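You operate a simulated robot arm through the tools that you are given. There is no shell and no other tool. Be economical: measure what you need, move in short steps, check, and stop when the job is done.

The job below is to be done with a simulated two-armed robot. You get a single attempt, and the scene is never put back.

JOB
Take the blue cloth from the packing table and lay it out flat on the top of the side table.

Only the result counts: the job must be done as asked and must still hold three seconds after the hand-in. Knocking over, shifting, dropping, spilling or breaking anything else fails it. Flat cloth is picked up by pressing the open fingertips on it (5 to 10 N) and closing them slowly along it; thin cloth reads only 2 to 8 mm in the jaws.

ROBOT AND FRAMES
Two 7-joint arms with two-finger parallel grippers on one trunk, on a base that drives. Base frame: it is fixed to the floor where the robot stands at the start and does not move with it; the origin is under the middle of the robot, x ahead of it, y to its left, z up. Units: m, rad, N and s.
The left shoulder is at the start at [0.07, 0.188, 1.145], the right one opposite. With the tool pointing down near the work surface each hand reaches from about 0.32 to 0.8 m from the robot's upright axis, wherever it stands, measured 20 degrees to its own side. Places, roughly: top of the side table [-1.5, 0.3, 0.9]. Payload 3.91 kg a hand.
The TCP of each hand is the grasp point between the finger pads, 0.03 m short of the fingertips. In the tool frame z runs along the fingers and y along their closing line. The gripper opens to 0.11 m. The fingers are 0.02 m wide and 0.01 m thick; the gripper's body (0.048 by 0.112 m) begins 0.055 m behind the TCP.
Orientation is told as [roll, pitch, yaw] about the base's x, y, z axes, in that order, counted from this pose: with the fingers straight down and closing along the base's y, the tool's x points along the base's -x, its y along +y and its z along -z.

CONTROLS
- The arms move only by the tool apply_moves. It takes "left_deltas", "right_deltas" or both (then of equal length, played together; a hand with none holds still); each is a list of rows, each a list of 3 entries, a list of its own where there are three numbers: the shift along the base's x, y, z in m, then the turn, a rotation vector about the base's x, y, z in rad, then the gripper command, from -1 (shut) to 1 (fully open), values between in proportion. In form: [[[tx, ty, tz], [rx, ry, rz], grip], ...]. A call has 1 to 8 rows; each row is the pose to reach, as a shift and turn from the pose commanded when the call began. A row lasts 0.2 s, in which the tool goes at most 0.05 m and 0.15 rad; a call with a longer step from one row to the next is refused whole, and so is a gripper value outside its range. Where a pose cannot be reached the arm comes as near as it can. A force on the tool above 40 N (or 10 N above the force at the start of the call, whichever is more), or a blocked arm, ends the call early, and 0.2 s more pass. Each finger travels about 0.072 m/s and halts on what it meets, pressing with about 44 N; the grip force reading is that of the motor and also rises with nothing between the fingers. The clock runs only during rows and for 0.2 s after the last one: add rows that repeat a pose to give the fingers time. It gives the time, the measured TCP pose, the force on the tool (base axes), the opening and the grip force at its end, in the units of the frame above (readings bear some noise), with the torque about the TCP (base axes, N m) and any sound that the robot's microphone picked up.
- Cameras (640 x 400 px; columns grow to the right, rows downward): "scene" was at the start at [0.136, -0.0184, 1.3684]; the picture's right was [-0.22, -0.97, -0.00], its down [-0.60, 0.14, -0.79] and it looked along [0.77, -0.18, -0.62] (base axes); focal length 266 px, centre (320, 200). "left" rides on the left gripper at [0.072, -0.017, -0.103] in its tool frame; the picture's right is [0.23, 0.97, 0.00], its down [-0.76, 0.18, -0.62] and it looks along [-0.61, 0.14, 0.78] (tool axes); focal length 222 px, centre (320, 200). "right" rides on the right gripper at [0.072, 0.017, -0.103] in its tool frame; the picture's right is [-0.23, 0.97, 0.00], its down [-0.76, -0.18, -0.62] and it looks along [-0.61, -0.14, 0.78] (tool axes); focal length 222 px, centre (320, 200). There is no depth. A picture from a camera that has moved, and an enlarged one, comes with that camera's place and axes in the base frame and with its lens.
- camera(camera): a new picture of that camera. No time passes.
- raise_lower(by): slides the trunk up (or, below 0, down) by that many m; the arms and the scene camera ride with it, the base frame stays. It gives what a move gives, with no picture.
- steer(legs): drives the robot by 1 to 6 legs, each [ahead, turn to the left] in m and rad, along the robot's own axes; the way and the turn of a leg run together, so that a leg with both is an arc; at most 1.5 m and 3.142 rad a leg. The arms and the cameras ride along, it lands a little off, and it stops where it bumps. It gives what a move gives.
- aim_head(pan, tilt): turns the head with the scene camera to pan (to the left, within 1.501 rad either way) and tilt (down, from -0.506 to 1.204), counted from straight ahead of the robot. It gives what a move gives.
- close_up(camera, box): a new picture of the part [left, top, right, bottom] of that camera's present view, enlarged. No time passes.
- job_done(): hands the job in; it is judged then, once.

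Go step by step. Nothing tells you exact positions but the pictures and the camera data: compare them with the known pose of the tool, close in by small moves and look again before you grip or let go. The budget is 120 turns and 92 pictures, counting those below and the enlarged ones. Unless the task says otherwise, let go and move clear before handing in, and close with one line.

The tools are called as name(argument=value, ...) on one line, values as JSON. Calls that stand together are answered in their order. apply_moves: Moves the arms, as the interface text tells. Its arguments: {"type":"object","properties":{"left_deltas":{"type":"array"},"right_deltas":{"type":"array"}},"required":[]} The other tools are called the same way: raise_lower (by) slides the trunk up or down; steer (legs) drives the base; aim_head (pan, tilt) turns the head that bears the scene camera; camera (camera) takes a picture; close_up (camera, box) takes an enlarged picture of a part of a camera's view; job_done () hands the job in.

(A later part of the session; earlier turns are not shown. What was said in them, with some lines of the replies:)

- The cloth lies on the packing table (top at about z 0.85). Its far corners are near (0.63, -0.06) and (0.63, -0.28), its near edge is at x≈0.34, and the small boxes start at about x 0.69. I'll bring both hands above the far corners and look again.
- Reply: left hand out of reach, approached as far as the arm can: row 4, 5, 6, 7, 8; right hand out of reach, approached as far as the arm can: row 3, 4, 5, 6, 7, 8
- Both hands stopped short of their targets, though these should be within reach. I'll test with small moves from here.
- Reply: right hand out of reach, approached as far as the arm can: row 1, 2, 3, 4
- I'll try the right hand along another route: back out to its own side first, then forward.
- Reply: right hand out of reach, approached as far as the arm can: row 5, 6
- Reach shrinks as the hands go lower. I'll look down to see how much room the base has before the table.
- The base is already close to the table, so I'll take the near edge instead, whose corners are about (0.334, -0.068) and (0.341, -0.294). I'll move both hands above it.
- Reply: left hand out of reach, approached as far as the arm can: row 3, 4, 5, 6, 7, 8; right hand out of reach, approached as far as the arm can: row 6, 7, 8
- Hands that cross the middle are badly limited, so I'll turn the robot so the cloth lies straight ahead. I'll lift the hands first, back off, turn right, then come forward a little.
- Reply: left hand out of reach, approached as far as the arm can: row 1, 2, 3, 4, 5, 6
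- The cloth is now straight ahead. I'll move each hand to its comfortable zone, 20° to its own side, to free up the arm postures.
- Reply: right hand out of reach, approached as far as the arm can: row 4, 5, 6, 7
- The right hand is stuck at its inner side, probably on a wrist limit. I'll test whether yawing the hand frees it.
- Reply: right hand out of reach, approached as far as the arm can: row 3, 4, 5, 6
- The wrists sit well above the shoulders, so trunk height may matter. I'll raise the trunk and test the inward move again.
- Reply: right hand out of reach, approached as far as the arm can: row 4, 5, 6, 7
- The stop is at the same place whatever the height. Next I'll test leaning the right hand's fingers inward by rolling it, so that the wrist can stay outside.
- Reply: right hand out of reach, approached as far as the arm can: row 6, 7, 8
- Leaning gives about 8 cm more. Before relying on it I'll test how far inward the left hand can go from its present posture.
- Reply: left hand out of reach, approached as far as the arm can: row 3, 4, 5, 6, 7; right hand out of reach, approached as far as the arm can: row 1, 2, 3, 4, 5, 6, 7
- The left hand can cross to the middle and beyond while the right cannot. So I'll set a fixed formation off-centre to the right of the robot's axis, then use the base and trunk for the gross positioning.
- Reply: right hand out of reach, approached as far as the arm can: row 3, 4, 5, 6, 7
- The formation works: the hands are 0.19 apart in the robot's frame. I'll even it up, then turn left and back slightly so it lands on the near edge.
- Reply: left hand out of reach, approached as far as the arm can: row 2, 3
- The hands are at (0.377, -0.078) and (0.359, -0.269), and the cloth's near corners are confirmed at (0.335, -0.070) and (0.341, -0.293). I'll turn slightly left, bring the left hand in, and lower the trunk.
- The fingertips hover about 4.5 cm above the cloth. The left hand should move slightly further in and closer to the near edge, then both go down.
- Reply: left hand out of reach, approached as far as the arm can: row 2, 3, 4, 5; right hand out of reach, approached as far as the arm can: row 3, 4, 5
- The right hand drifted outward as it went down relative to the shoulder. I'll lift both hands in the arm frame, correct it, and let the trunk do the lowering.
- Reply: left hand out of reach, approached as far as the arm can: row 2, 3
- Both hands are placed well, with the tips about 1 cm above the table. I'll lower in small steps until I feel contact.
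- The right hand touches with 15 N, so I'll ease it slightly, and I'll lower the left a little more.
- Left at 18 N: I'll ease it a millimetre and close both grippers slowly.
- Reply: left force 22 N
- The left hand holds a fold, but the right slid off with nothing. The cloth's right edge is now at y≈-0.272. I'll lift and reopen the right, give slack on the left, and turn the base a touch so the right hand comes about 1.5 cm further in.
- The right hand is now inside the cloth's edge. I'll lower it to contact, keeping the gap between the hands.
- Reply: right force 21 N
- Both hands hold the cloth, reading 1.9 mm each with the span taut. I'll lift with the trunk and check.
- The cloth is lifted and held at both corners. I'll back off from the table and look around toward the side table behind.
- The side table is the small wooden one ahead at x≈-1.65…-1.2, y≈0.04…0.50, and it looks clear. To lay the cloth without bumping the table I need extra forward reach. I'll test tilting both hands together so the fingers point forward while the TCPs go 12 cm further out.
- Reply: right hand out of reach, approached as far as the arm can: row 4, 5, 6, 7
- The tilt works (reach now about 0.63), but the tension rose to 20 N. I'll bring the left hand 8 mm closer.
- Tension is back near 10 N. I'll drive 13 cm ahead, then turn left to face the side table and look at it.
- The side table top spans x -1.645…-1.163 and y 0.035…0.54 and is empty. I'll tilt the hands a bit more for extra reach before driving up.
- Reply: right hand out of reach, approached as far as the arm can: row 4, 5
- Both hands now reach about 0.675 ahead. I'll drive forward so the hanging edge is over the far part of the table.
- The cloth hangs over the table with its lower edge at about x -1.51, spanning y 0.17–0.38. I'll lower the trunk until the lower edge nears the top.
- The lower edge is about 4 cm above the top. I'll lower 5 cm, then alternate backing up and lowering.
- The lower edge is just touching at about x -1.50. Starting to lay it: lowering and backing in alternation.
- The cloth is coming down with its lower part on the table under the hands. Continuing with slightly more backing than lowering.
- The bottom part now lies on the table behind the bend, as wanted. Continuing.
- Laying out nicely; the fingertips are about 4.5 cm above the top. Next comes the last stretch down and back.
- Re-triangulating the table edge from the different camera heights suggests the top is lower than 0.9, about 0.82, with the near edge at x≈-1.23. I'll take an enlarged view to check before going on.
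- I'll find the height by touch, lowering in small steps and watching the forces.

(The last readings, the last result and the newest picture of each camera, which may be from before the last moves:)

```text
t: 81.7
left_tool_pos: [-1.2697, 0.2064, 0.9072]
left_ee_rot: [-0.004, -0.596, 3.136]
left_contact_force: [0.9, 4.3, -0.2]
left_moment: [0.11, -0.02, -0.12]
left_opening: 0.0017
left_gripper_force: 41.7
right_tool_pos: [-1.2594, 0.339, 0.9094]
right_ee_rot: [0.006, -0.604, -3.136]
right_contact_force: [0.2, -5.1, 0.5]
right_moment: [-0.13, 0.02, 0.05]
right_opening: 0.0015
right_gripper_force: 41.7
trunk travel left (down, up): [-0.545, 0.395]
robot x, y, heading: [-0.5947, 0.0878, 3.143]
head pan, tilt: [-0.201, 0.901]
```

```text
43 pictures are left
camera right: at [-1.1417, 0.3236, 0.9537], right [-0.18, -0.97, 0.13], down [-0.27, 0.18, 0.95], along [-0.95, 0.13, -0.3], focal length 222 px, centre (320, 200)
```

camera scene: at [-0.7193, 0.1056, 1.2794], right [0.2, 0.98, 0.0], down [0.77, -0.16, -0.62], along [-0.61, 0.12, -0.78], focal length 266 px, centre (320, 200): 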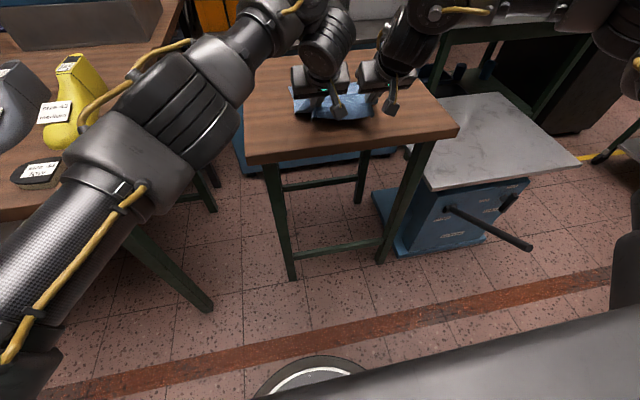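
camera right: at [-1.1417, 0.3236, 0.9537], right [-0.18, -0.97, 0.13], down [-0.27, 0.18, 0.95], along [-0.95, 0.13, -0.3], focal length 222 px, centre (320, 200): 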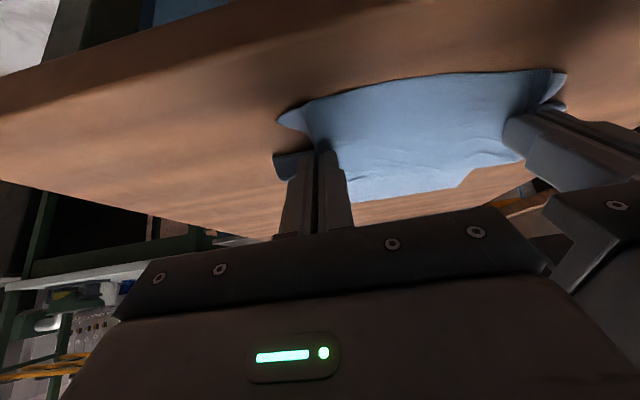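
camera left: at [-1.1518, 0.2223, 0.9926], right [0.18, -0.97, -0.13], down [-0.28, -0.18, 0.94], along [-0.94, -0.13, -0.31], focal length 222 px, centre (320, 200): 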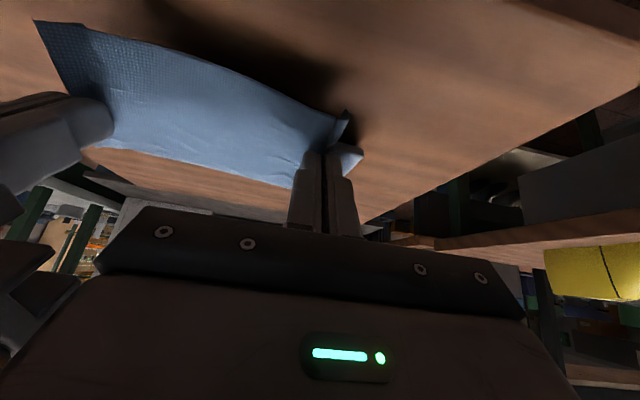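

The near flap now touches, so the top is about z 0.87. I'll drag back 2 cm to tighten the cloth, then settle the fingertips onto the top.

steer(legs=[[-0.02, 0]])

raise_lower(by=-0.006)

camera(camera="right")

camera(camera="left")

```text
t: 82.5
left_tool_pos: [-1.2501, 0.207, 0.9062]
left_ee_rot: [-0.004, -0.595, 3.137]
left_contact_force: [1.1, 5.1, -0.4]
left_moment: [0.13, -0.01, -0.13]
left_opening: 0.0017
left_gripper_force: 42.2
right_tool_pos: [-1.242, 0.3394, 0.9093]
right_ee_rot: [0.005, -0.603, -3.137]
right_contact_force: [-0.4, -5.8, -0.4]
right_moment: [-0.14, 0.01, 0.04]
right_opening: 0.0018
right_gripper_force: 41.9
trunk travel left (down, up): [-0.545, 0.395]
robot x, y, heading: [-0.5796, 0.0913, 3.142]
head pan, tilt: [-0.201, 0.901]
```

```text
t: 83.1
left_tool_pos: [-1.2499, 0.2075, 0.9004]
left_ee_rot: [-0.004, -0.596, 3.137]
left_contact_force: [1.2, 4.2, -0.4]
left_moment: [0.09, -0.05, -0.1]
left_opening: 0.0016
left_gripper_force: 41.7
right_tool_pos: [-1.2409, 0.3397, 0.903]
right_ee_rot: [0.006, -0.605, -3.136]
right_contact_force: [-0.4, -4.1, -0.2]
right_moment: [-0.08, -0.01, 0.03]
right_opening: 0.0015
right_gripper_force: 41.6
trunk travel left (down, up): [-0.539, 0.401]
robot x, y, heading: [-0.5774, 0.0895, 3.142]
head pan, tilt: [-0.201, 0.901]
```

```text
42 pictures are left
camera right: at [-1.1217, 0.3235, 0.9477], right [-0.18, -0.97, 0.13], down [-0.27, 0.18, 0.94], along [-0.95, 0.13, -0.3], focal length 222 px, centre (320, 200)
```

right: 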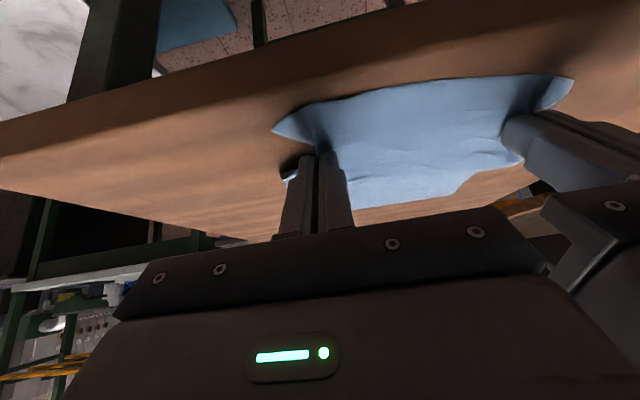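

```text
41 pictures are left
camera left: at [-1.1319, 0.2225, 0.9464], right [0.18, -0.97, -0.13], down [-0.28, -0.18, 0.94], along [-0.94, -0.13, -0.31], focal length 222 px, centre (320, 200)
```

left: 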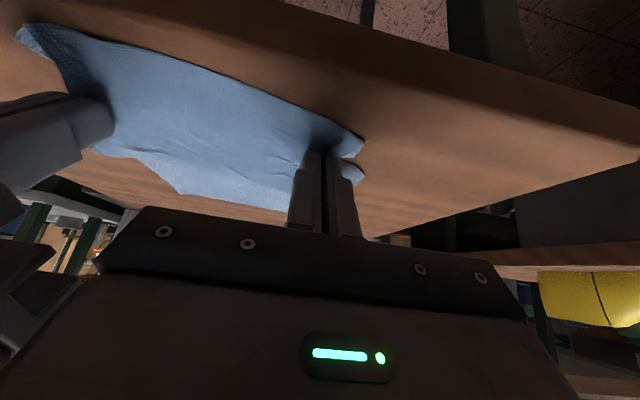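

raise_lower(by=-0.006)

raise_lower(by=-0.005)

camera(camera="left")

```text
t: 83.6
left_tool_pos: [-1.2504, 0.2079, 0.8947]
left_ee_rot: [-0.004, -0.598, 3.136]
left_contact_force: [1.7, 5.4, 0.5]
left_moment: [0.13, -0.01, -0.14]
left_opening: 0.0017
left_gripper_force: 41.6
right_tool_pos: [-1.2402, 0.3398, 0.8977]
right_ee_rot: [0.006, -0.604, -3.135]
right_contact_force: [-1.0, -4.7, 0.4]
right_moment: [-0.09, 0.04, 0.06]
right_opening: 0.0016
right_gripper_force: 42.1
trunk travel left (down, up): [-0.533, 0.407]
robot x, y, heading: [-0.5761, 0.0864, 3.143]
head pan, tilt: [-0.201, 0.901]
```

```text
t: 84.2
left_tool_pos: [-1.2503, 0.206, 0.892]
left_ee_rot: [-0.007, -0.599, 3.137]
left_contact_force: [-1.1, 4.7, 8.9]
left_moment: [0.12, 0.12, -0.11]
left_opening: 0.0017
left_gripper_force: 41.7
right_tool_pos: [-1.2395, 0.3389, 0.8941]
right_ee_rot: [0.006, -0.605, -3.137]
right_contact_force: [-0.9, -5.7, 0.5]
right_moment: [-0.11, 0.05, 0.09]
right_opening: 0.0018
right_gripper_force: 41.1
trunk travel left (down, up): [-0.528, 0.412]
robot x, y, heading: [-0.5781, 0.0854, 3.138]
head pan, tilt: [-0.201, 0.901]
```

```text
40 pictures are left
camera left: at [-1.1318, 0.2223, 0.9365], right [0.18, -0.97, -0.13], down [-0.28, -0.18, 0.94], along [-0.94, -0.13, -0.3], focal length 222 px, centre (320, 200)
```

left: 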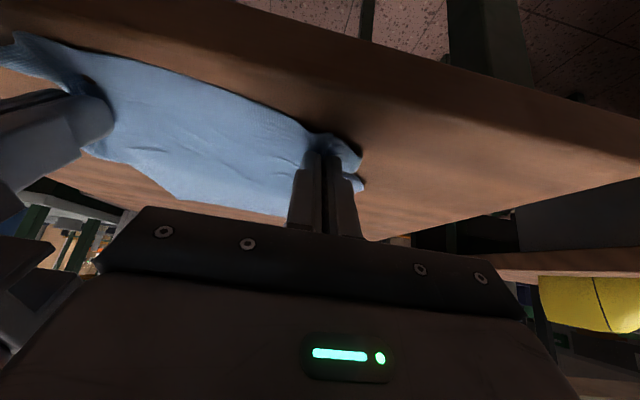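

Contact: the top is at about z 0.862. With the tips lightly pressing, I'll open slowly so the gathered folds are spread back out.

apply_moves(left_deltas=[[[0, 0, 0], [0, 0, 0], -1], [[0, 0, 0], [0, 0, 0], -0.9], [[0, 0, 0], [0, 0, 0], -0.8], [[0, 0, 0], [0, 0, 0], -0.7], [[0, 0, 0], [0, 0, 0], -0.6], [[0, 0, 0], [0, 0, 0], -0.5], [[0, 0, 0], [0, 0, 0], -0.42], [[0, 0, 0], [0, 0, 0], -0.42]], right_deltas=[[[0, 0, -0.003], [0, 0, 0], -1], [[0, 0, -0.003], [0, 0, 0], -0.9], [[0, 0, -0.003], [0, 0, 0], -0.8], [[0, 0, -0.003], [0, 0, 0], -0.7], [[0, 0, -0.003], [0, 0, 0], -0.6], [[0, 0, -0.003], [0, 0, 0], -0.5], [[0, 0, -0.003], [0, 0, 0], -0.42], [[0, 0, -0.003], [0, 0, 0], -0.42]])

camera(camera="left")

camera(camera="right")

```text
t: 86.0
left_tool_pos: [-1.2505, 0.2069, 0.8913]
left_ee_rot: [-0.005, -0.6, 3.135]
left_contact_force: [-0.4, 1.8, 8.9]
left_moment: [-0.08, 0.1, -0.01]
left_opening: 0.0307
left_gripper_force: 0.1
right_tool_pos: [-1.2395, 0.3399, 0.8915]
right_ee_rot: [0.006, -0.609, -3.137]
right_contact_force: [-0.5, -1.2, 7.8]
right_moment: [0.07, 0.08, 0.02]
right_opening: 0.0312
right_gripper_force: 0.0
trunk travel left (down, up): [-0.528, 0.412]
robot x, y, heading: [-0.5812, 0.0921, 3.138]
head pan, tilt: [-0.201, 0.901]
```

```text
39 pictures are left
camera left: at [-1.1309, 0.222, 0.9362], right [0.18, -0.97, -0.13], down [-0.28, -0.18, 0.94], along [-0.94, -0.13, -0.3], focal length 222 px, centre (320, 200)
```

left: 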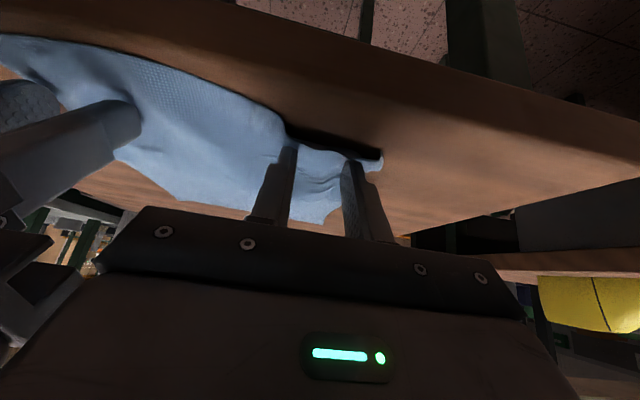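

```text
38 pictures are left
camera right: at [-1.1204, 0.3243, 0.9348], right [-0.18, -0.97, 0.14], down [-0.27, 0.18, 0.95], along [-0.95, 0.13, -0.3], focal length 222 px, centre (320, 200)
```

right: 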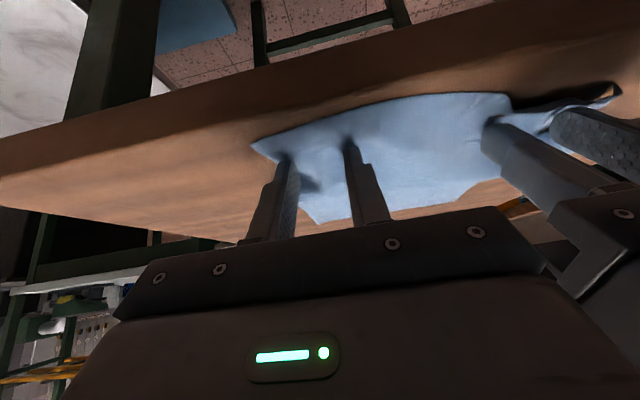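

Released, and the cloth spread out. I'll lift clear, back off a little and look from above.

raise_lower(by=0.25)

steer(legs=[[-0.1, 0]])

aim_head(pan=-0.3, tilt=0.75)

camera(camera="scene")

camera(camera="left")

```text
t: 88.5
left_tool_pos: [-1.2509, 0.2074, 1.1412]
left_ee_rot: [-0.002, -0.598, 3.137]
left_contact_force: [-0.7, -0.1, 0.0]
left_moment: [-0.03, -0.01, 0.0]
left_opening: 0.0318
left_gripper_force: 0.0
right_tool_pos: [-1.2405, 0.3405, 1.1395]
right_ee_rot: [0.009, -0.607, -3.137]
right_contact_force: [-1.2, -0.4, -0.2]
right_moment: [0.02, 0.01, 0.0]
right_opening: 0.0318
right_gripper_force: 0.1
trunk travel left (down, up): [-0.778, 0.162]
robot x, y, heading: [-0.5733, 0.0903, 3.143]
head pan, tilt: [-0.201, 0.901]
```

```text
t: 89.7
left_tool_pos: [-1.1544, 0.2079, 1.1367]
left_ee_rot: [-0.003, -0.593, 3.135]
left_contact_force: [0.4, -0.8, 0.0]
left_moment: [0.01, -0.01, -0.01]
left_opening: 0.0321
left_gripper_force: 0.0
right_tool_pos: [-1.1441, 0.3419, 1.1366]
right_ee_rot: [0.009, -0.602, -3.137]
right_contact_force: [0.6, 0.4, -0.1]
right_moment: [0.0, 0.0, 0.03]
right_opening: 0.0322
right_gripper_force: 0.0
trunk travel left (down, up): [-0.778, 0.162]
robot x, y, heading: [-0.4738, 0.0898, 3.135]
head pan, tilt: [-0.201, 0.901]
```

```text
t: 90.4
left_tool_pos: [-1.1475, 0.2072, 1.1415]
left_ee_rot: [-0.005, -0.598, 3.136]
left_contact_force: [-0.4, -0.5, -0.3]
left_moment: [0.0, 0.01, 0.02]
left_opening: 0.0319
left_gripper_force: 0.1
right_tool_pos: [-1.1365, 0.3416, 1.141]
right_ee_rot: [0.009, -0.609, -3.138]
right_contact_force: [-0.3, -0.1, -0.6]
right_moment: [0.0, 0.02, 0.02]
right_opening: 0.032
right_gripper_force: 0.0
trunk travel left (down, up): [-0.778, 0.162]
robot x, y, heading: [-0.4779, 0.0858, 3.14]
head pan, tilt: [-0.3, 0.75]
```

```text
37 pictures are left
camera scene: at [-0.6023, 0.1156, 1.4843], right [0.3, 0.95, 0.0], down [0.65, -0.2, -0.73], along [-0.7, 0.22, -0.68], focal length 266 px, centre (320, 200)
```

scene: 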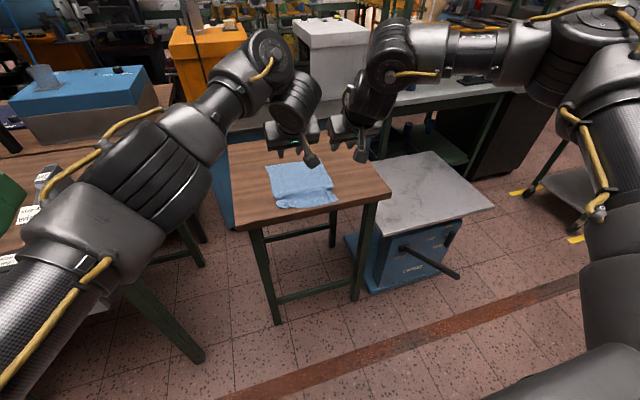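

```text
36 pictures are left
camera left: at [-1.0292, 0.2229, 1.1862], right [0.18, -0.97, -0.13], down [-0.28, -0.18, 0.94], along [-0.94, -0.13, -0.3], focal length 222 px, centre (320, 200)
```

left: 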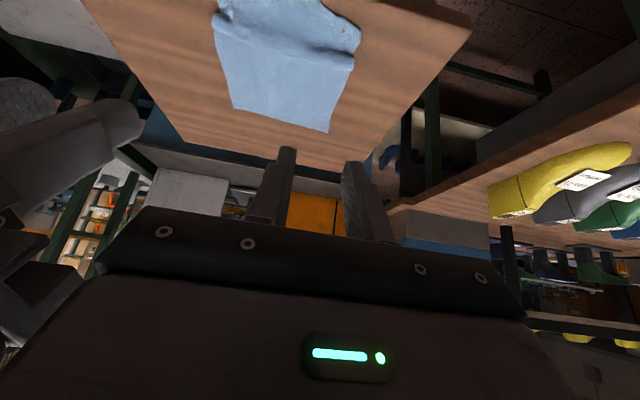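

close_up(camera="scene", box=[230, 140, 390, 240])

close_up(camera="left", box=[170, 0, 410, 150])

```text
4.00 times, centred on (310, 190) of scene
camera zoom: at [-0.6023, 0.1156, 1.4843], right [0.3, 0.95, 0.0], down [0.65, -0.2, -0.73], along [-0.7, 0.22, -0.68], focal length 1063 px, centre (360, 240)
```

zoom: 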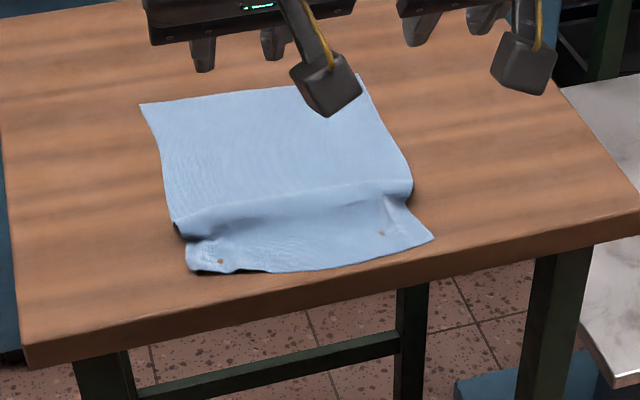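

```text
2.67 times, centred on (290, 75) of left
camera zoom: at [-1.0292, 0.2229, 1.1862], right [0.18, -0.97, -0.13], down [-0.28, -0.18, 0.94], along [-0.94, -0.13, -0.3], focal length 592 px, centre (400, 533)
```

zoom: 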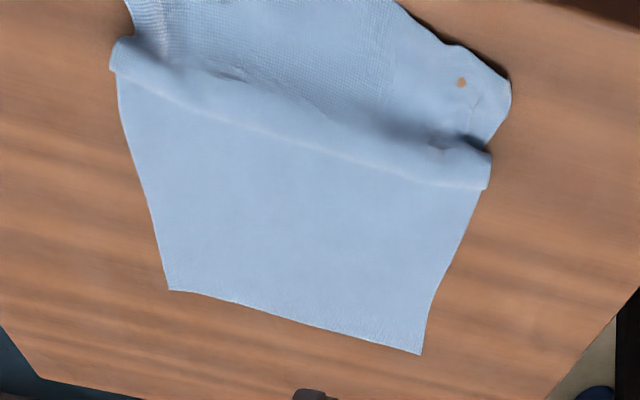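

The cloth is flat except for one cross ridge of about 4 cm of slack behind the grip line. I'll press near the far edge with both hands and draw it away from me to take the slack out. First I'll drive over it.

steer(legs=[[0.292, 0]])

raise_lower(by=-0.225)

camera(camera="left")

camera(camera="scene")

```text
t: 92.4
left_tool_pos: [-1.4412, 0.2103, 1.1425]
left_ee_rot: [-0.004, -0.601, 3.132]
left_contact_force: [0.9, -0.6, -0.1]
left_moment: [0.01, -0.04, 0.01]
left_opening: 0.0317
left_gripper_force: 0.1
right_tool_pos: [-1.4305, 0.3451, 1.1404]
right_ee_rot: [0.008, -0.607, -3.141]
right_contact_force: [-0.2, 0.1, -0.5]
right_moment: [0.0, 0.0, 0.01]
right_opening: 0.0321
right_gripper_force: 0.0
trunk travel left (down, up): [-0.778, 0.162]
robot x, y, heading: [-0.7703, 0.0865, 3.138]
head pan, tilt: [-0.3, 0.75]
```

```text
t: 94.8
left_tool_pos: [-1.4406, 0.211, 0.9152]
left_ee_rot: [-0.003, -0.596, 3.133]
left_contact_force: [-0.1, 0.6, 0.0]
left_moment: [-0.05, 0.0, -0.01]
left_opening: 0.032
left_gripper_force: 0.1
right_tool_pos: [-1.4296, 0.3449, 0.9155]
right_ee_rot: [0.009, -0.608, 3.141]
right_contact_force: [0.4, 0.5, 0.9]
right_moment: [-0.03, -0.02, -0.01]
right_opening: 0.0319
right_gripper_force: 0.0
trunk travel left (down, up): [-0.553, 0.387]
robot x, y, heading: [-0.7692, 0.0921, 3.138]
head pan, tilt: [-0.3, 0.75]
```

```text
33 pictures are left
camera left: at [-1.323, 0.2256, 0.9608], right [0.18, -0.98, -0.13], down [-0.28, -0.18, 0.94], along [-0.94, -0.13, -0.31], focal length 222 px, centre (320, 200)
```

left: 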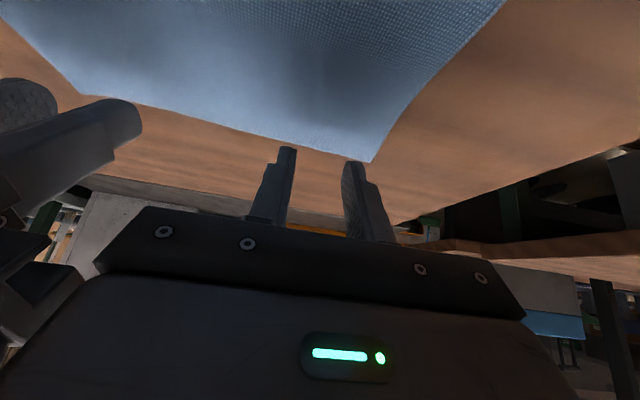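

```text
32 pictures are left
camera scene: at [-0.897, 0.1167, 1.2593], right [0.3, 0.95, 0.0], down [0.65, -0.2, -0.73], along [-0.7, 0.22, -0.68], focal length 266 px, centre (320, 200)
```

scene: 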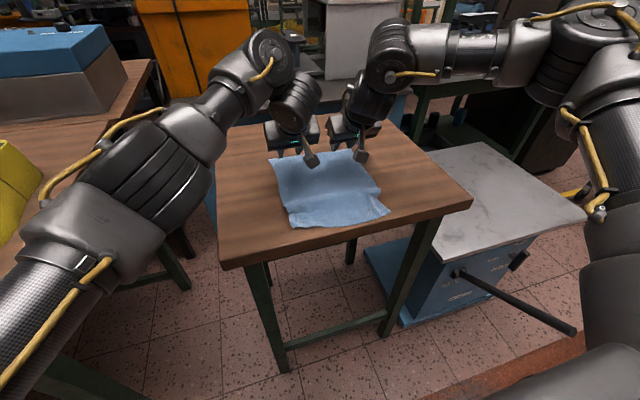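

The fingertips are right over the far strip, about 3 cm inside the edge. I'll lower to contact.

raise_lower(by=-0.02)

raise_lower(by=-0.005)

```text
t: 95.5
left_tool_pos: [-1.4413, 0.2108, 0.8967]
left_ee_rot: [-0.004, -0.6, 3.132]
left_contact_force: [0.2, 0.4, -0.8]
left_moment: [0.01, 0.03, -0.02]
left_opening: 0.0318
left_gripper_force: 0.0
right_tool_pos: [-1.4304, 0.3431, 0.896]
right_ee_rot: [0.008, -0.608, 3.142]
right_contact_force: [0.2, -0.6, -0.8]
right_moment: [0.04, 0.02, -0.02]
right_opening: 0.0321
right_gripper_force: 0.1
trunk travel left (down, up): [-0.533, 0.407]
robot x, y, heading: [-0.7709, 0.0881, 3.14]
head pan, tilt: [-0.3, 0.75]
```

```text
t: 96.0
left_tool_pos: [-1.4407, 0.2102, 0.8916]
left_ee_rot: [-0.004, -0.597, 3.134]
left_contact_force: [-0.2, 0.5, 3.2]
left_moment: [-0.04, 0.01, -0.02]
left_opening: 0.0318
left_gripper_force: 0.1
right_tool_pos: [-1.4294, 0.343, 0.8923]
right_ee_rot: [0.009, -0.609, 3.141]
right_contact_force: [-0.1, 0.8, 3.5]
right_moment: [0.06, -0.01, 0.02]
right_opening: 0.0318
right_gripper_force: 0.1
trunk travel left (down, up): [-0.528, 0.412]
robot x, y, heading: [-0.7711, 0.0919, 3.139]
head pan, tilt: [-0.3, 0.75]
```

raise_lower(by=-0.0015)

steer(legs=[[0.025, 0]])

close_up(camera="scene", box=[210, 100, 450, 250])

```text
t: 96.5
left_tool_pos: [-1.4405, 0.211, 0.8911]
left_ee_rot: [-0.004, -0.598, 3.133]
left_contact_force: [-2.0, 0.5, 8.4]
left_moment: [0.0, 0.11, -0.04]
left_opening: 0.0318
left_gripper_force: 0.1
right_tool_pos: [-1.4295, 0.3435, 0.8911]
right_ee_rot: [0.01, -0.61, 3.141]
right_contact_force: [-1.3, 1.3, 9.8]
right_moment: [0.13, 0.16, 0.05]
right_opening: 0.0318
right_gripper_force: 0.2
trunk travel left (down, up): [-0.526, 0.414]
robot x, y, heading: [-0.7695, 0.0889, 3.137]
head pan, tilt: [-0.3, 0.75]
```

```text
t: 97.3
left_tool_pos: [-1.4651, 0.2115, 0.8914]
left_ee_rot: [-0.006, -0.6, 3.132]
left_contact_force: [-0.1, -1.3, 9.1]
left_moment: [-0.06, 0.05, 0.0]
left_opening: 0.0321
left_gripper_force: 0.2
right_tool_pos: [-1.4522, 0.3437, 0.8909]
right_ee_rot: [0.007, -0.61, -3.142]
right_contact_force: [1.6, 0.6, 11.6]
right_moment: [0.13, 0.05, 0.0]
right_opening: 0.0319
right_gripper_force: 0.0
trunk travel left (down, up): [-0.526, 0.414]
robot x, y, heading: [-0.7949, 0.0887, 3.14]
head pan, tilt: [-0.3, 0.75]
```

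```text
2.67 times, centred on (330, 175) of scene
camera zoom: at [-0.9195, 0.1157, 1.2331], right [0.3, 0.95, 0.0], down [0.65, -0.2, -0.73], along [-0.7, 0.22, -0.68], focal length 709 px, centre (293, 267)
```

zoom: 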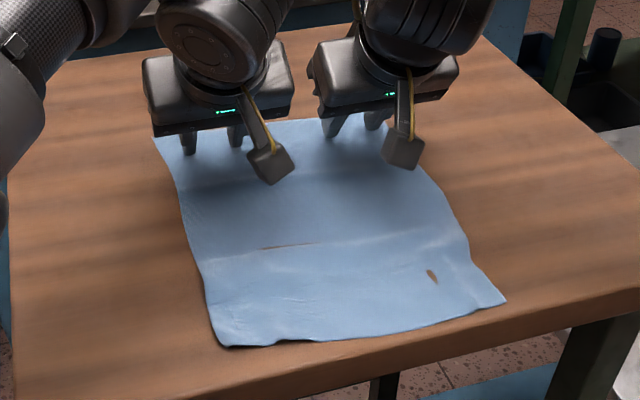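

The ridge is almost gone. I'll draw it a little further.

steer(legs=[[0.012, 0]])

close_up(camera="scene", box=[210, 100, 450, 250])

```text
t: 98.1
left_tool_pos: [-1.477, 0.2108, 0.8904]
left_ee_rot: [-0.005, -0.599, 3.133]
left_contact_force: [-0.4, 0.0, 10.0]
left_moment: [-0.04, 0.12, -0.02]
left_opening: 0.032
left_gripper_force: 0.0
right_tool_pos: [-1.4668, 0.3439, 0.8901]
right_ee_rot: [0.008, -0.611, -3.14]
right_contact_force: [-0.6, 1.0, 9.2]
right_moment: [0.16, 0.12, -0.02]
right_opening: 0.0318
right_gripper_force: 0.1
trunk travel left (down, up): [-0.526, 0.414]
robot x, y, heading: [-0.8097, 0.0927, 3.135]
head pan, tilt: [-0.3, 0.75]
```

```text
2.67 times, centred on (330, 175) of scene
camera zoom: at [-0.9324, 0.1162, 1.2331], right [0.3, 0.95, 0.0], down [0.65, -0.2, -0.73], along [-0.7, 0.22, -0.68], focal length 709 px, centre (293, 267)
```

zoom: 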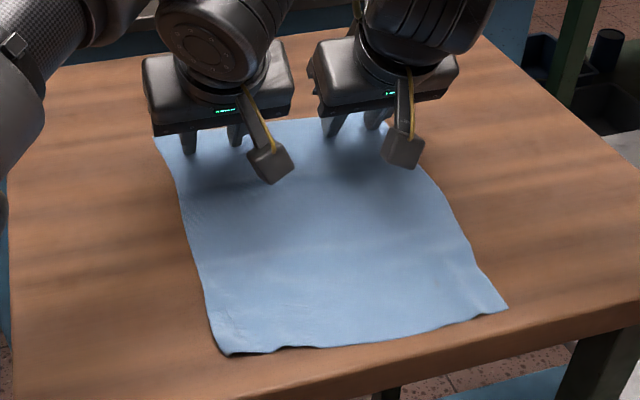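

The cloth is flat now. I'll draw it another 1.5 cm for margin from the near table edge, then lift straight up and back away.

steer(legs=[[0.015, 0]])

raise_lower(by=0.25)

steer(legs=[[-0.35, 0]])

close_up(camera="scene", box=[220, 100, 420, 225])

camera(camera="left")

```text
t: 98.8
left_tool_pos: [-1.4926, 0.2113, 0.8926]
left_ee_rot: [-0.005, -0.599, 3.134]
left_contact_force: [0.8, 1.0, 7.1]
left_moment: [-0.07, 0.05, 0.0]
left_opening: 0.032
left_gripper_force: 0.0
right_tool_pos: [-1.4819, 0.3445, 0.891]
right_ee_rot: [0.007, -0.612, -3.142]
right_contact_force: [0.9, 0.7, 6.9]
right_moment: [0.07, 0.04, -0.04]
right_opening: 0.0317
right_gripper_force: 0.1
trunk travel left (down, up): [-0.526, 0.414]
robot x, y, heading: [-0.8225, 0.0912, 3.136]
head pan, tilt: [-0.3, 0.75]
```

```text
t: 101.4
left_tool_pos: [-1.4956, 0.2115, 1.14]
left_ee_rot: [-0.004, -0.6, 3.133]
left_contact_force: [-0.2, -0.7, 0.2]
left_moment: [0.01, -0.01, 0.02]
left_opening: 0.0319
left_gripper_force: 0.0
right_tool_pos: [-1.4833, 0.3445, 1.1396]
right_ee_rot: [0.007, -0.609, 3.14]
right_contact_force: [-1.3, 1.0, 0.0]
right_moment: [0.04, 0.02, -0.01]
right_opening: 0.0318
right_gripper_force: 0.1
trunk travel left (down, up): [-0.776, 0.164]
robot x, y, heading: [-0.8215, 0.0901, 3.139]
head pan, tilt: [-0.3, 0.75]
```

```text
t: 103.7
left_tool_pos: [-1.1413, 0.2123, 1.1397]
left_ee_rot: [-0.005, -0.598, 3.127]
left_contact_force: [-0.1, 0.6, 0.6]
left_moment: [0.01, 0.0, 0.01]
left_opening: 0.0321
left_gripper_force: 0.0
right_tool_pos: [-1.1309, 0.3462, 1.1389]
right_ee_rot: [0.008, -0.608, 3.137]
right_contact_force: [-0.5, -0.5, 0.1]
right_moment: [0.03, -0.01, 0.01]
right_opening: 0.0318
right_gripper_force: 0.0
trunk travel left (down, up): [-0.776, 0.164]
robot x, y, heading: [-0.4661, 0.0864, 3.133]
head pan, tilt: [-0.3, 0.75]
```

```text
3.20 times, centred on (320, 162) of scene
camera zoom: at [-0.598, 0.1153, 1.4825], right [0.3, 0.95, 0.0], down [0.65, -0.21, -0.73], along [-0.7, 0.22, -0.68], focal length 851 px, centre (320, 320)
```

zoom: 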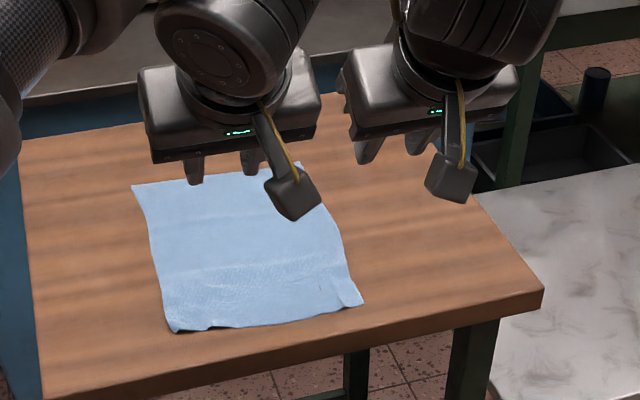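

```text
28 pictures are left
camera left: at [-1.0236, 0.2258, 1.1843], right [0.17, -0.98, -0.13], down [-0.28, -0.18, 0.94], along [-0.94, -0.13, -0.31], focal length 222 px, centre (320, 200)
```

left: 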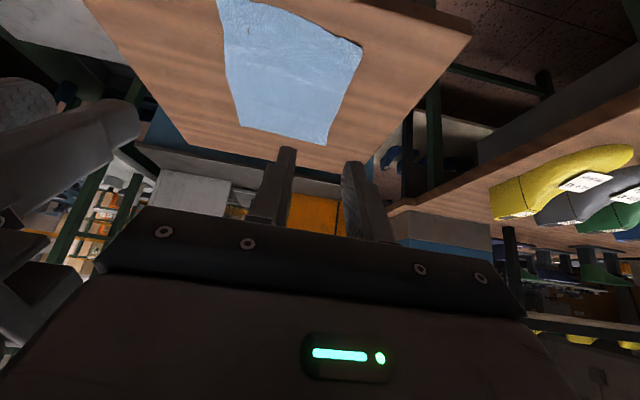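

close_up(camera="left", box=[170, 0, 410, 150])

close_up(camera="scene", box=[250, 150, 350, 213])

```text
2.67 times, centred on (290, 75) of left
camera zoom: at [-1.0236, 0.2258, 1.1843], right [0.17, -0.98, -0.13], down [-0.28, -0.18, 0.94], along [-0.94, -0.13, -0.31], focal length 592 px, centre (400, 533)
```

zoom: 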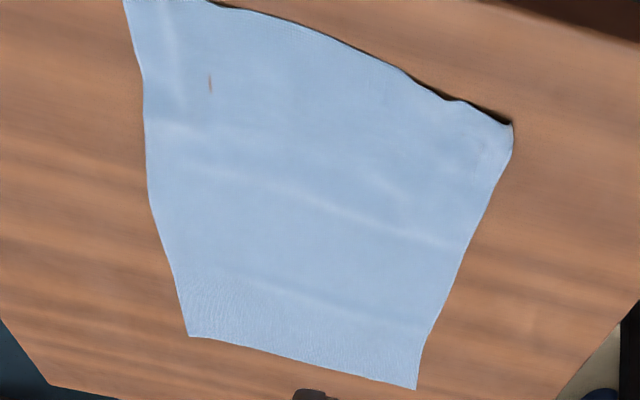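

```text
6.35 times, centred on (300, 182) of scene
camera zoom: at [-0.598, 0.1153, 1.4825], right [0.3, 0.95, 0.0], down [0.65, -0.21, -0.73], along [-0.7, 0.22, -0.68], focal length 1688 px, centre (447, 318)
```

zoom: 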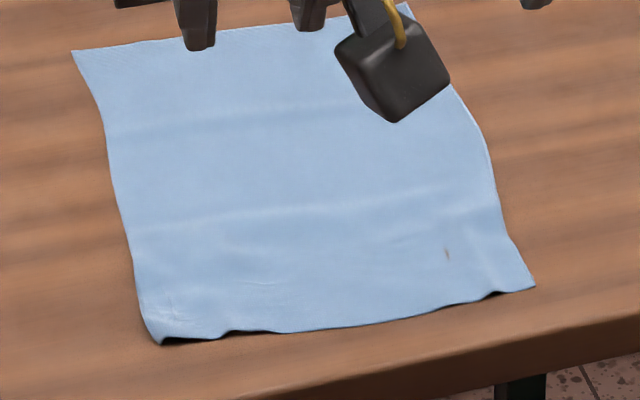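

The cloth lies fully spread, single-layered and flat on the side table. Both hands are clear of it and nothing else was touched, so I'm handing in.

job_done()

```text
The job is handed in.
```

The blue cloth now lies spread out flat on top of the side table, and I saw nothing else moved or knocked.
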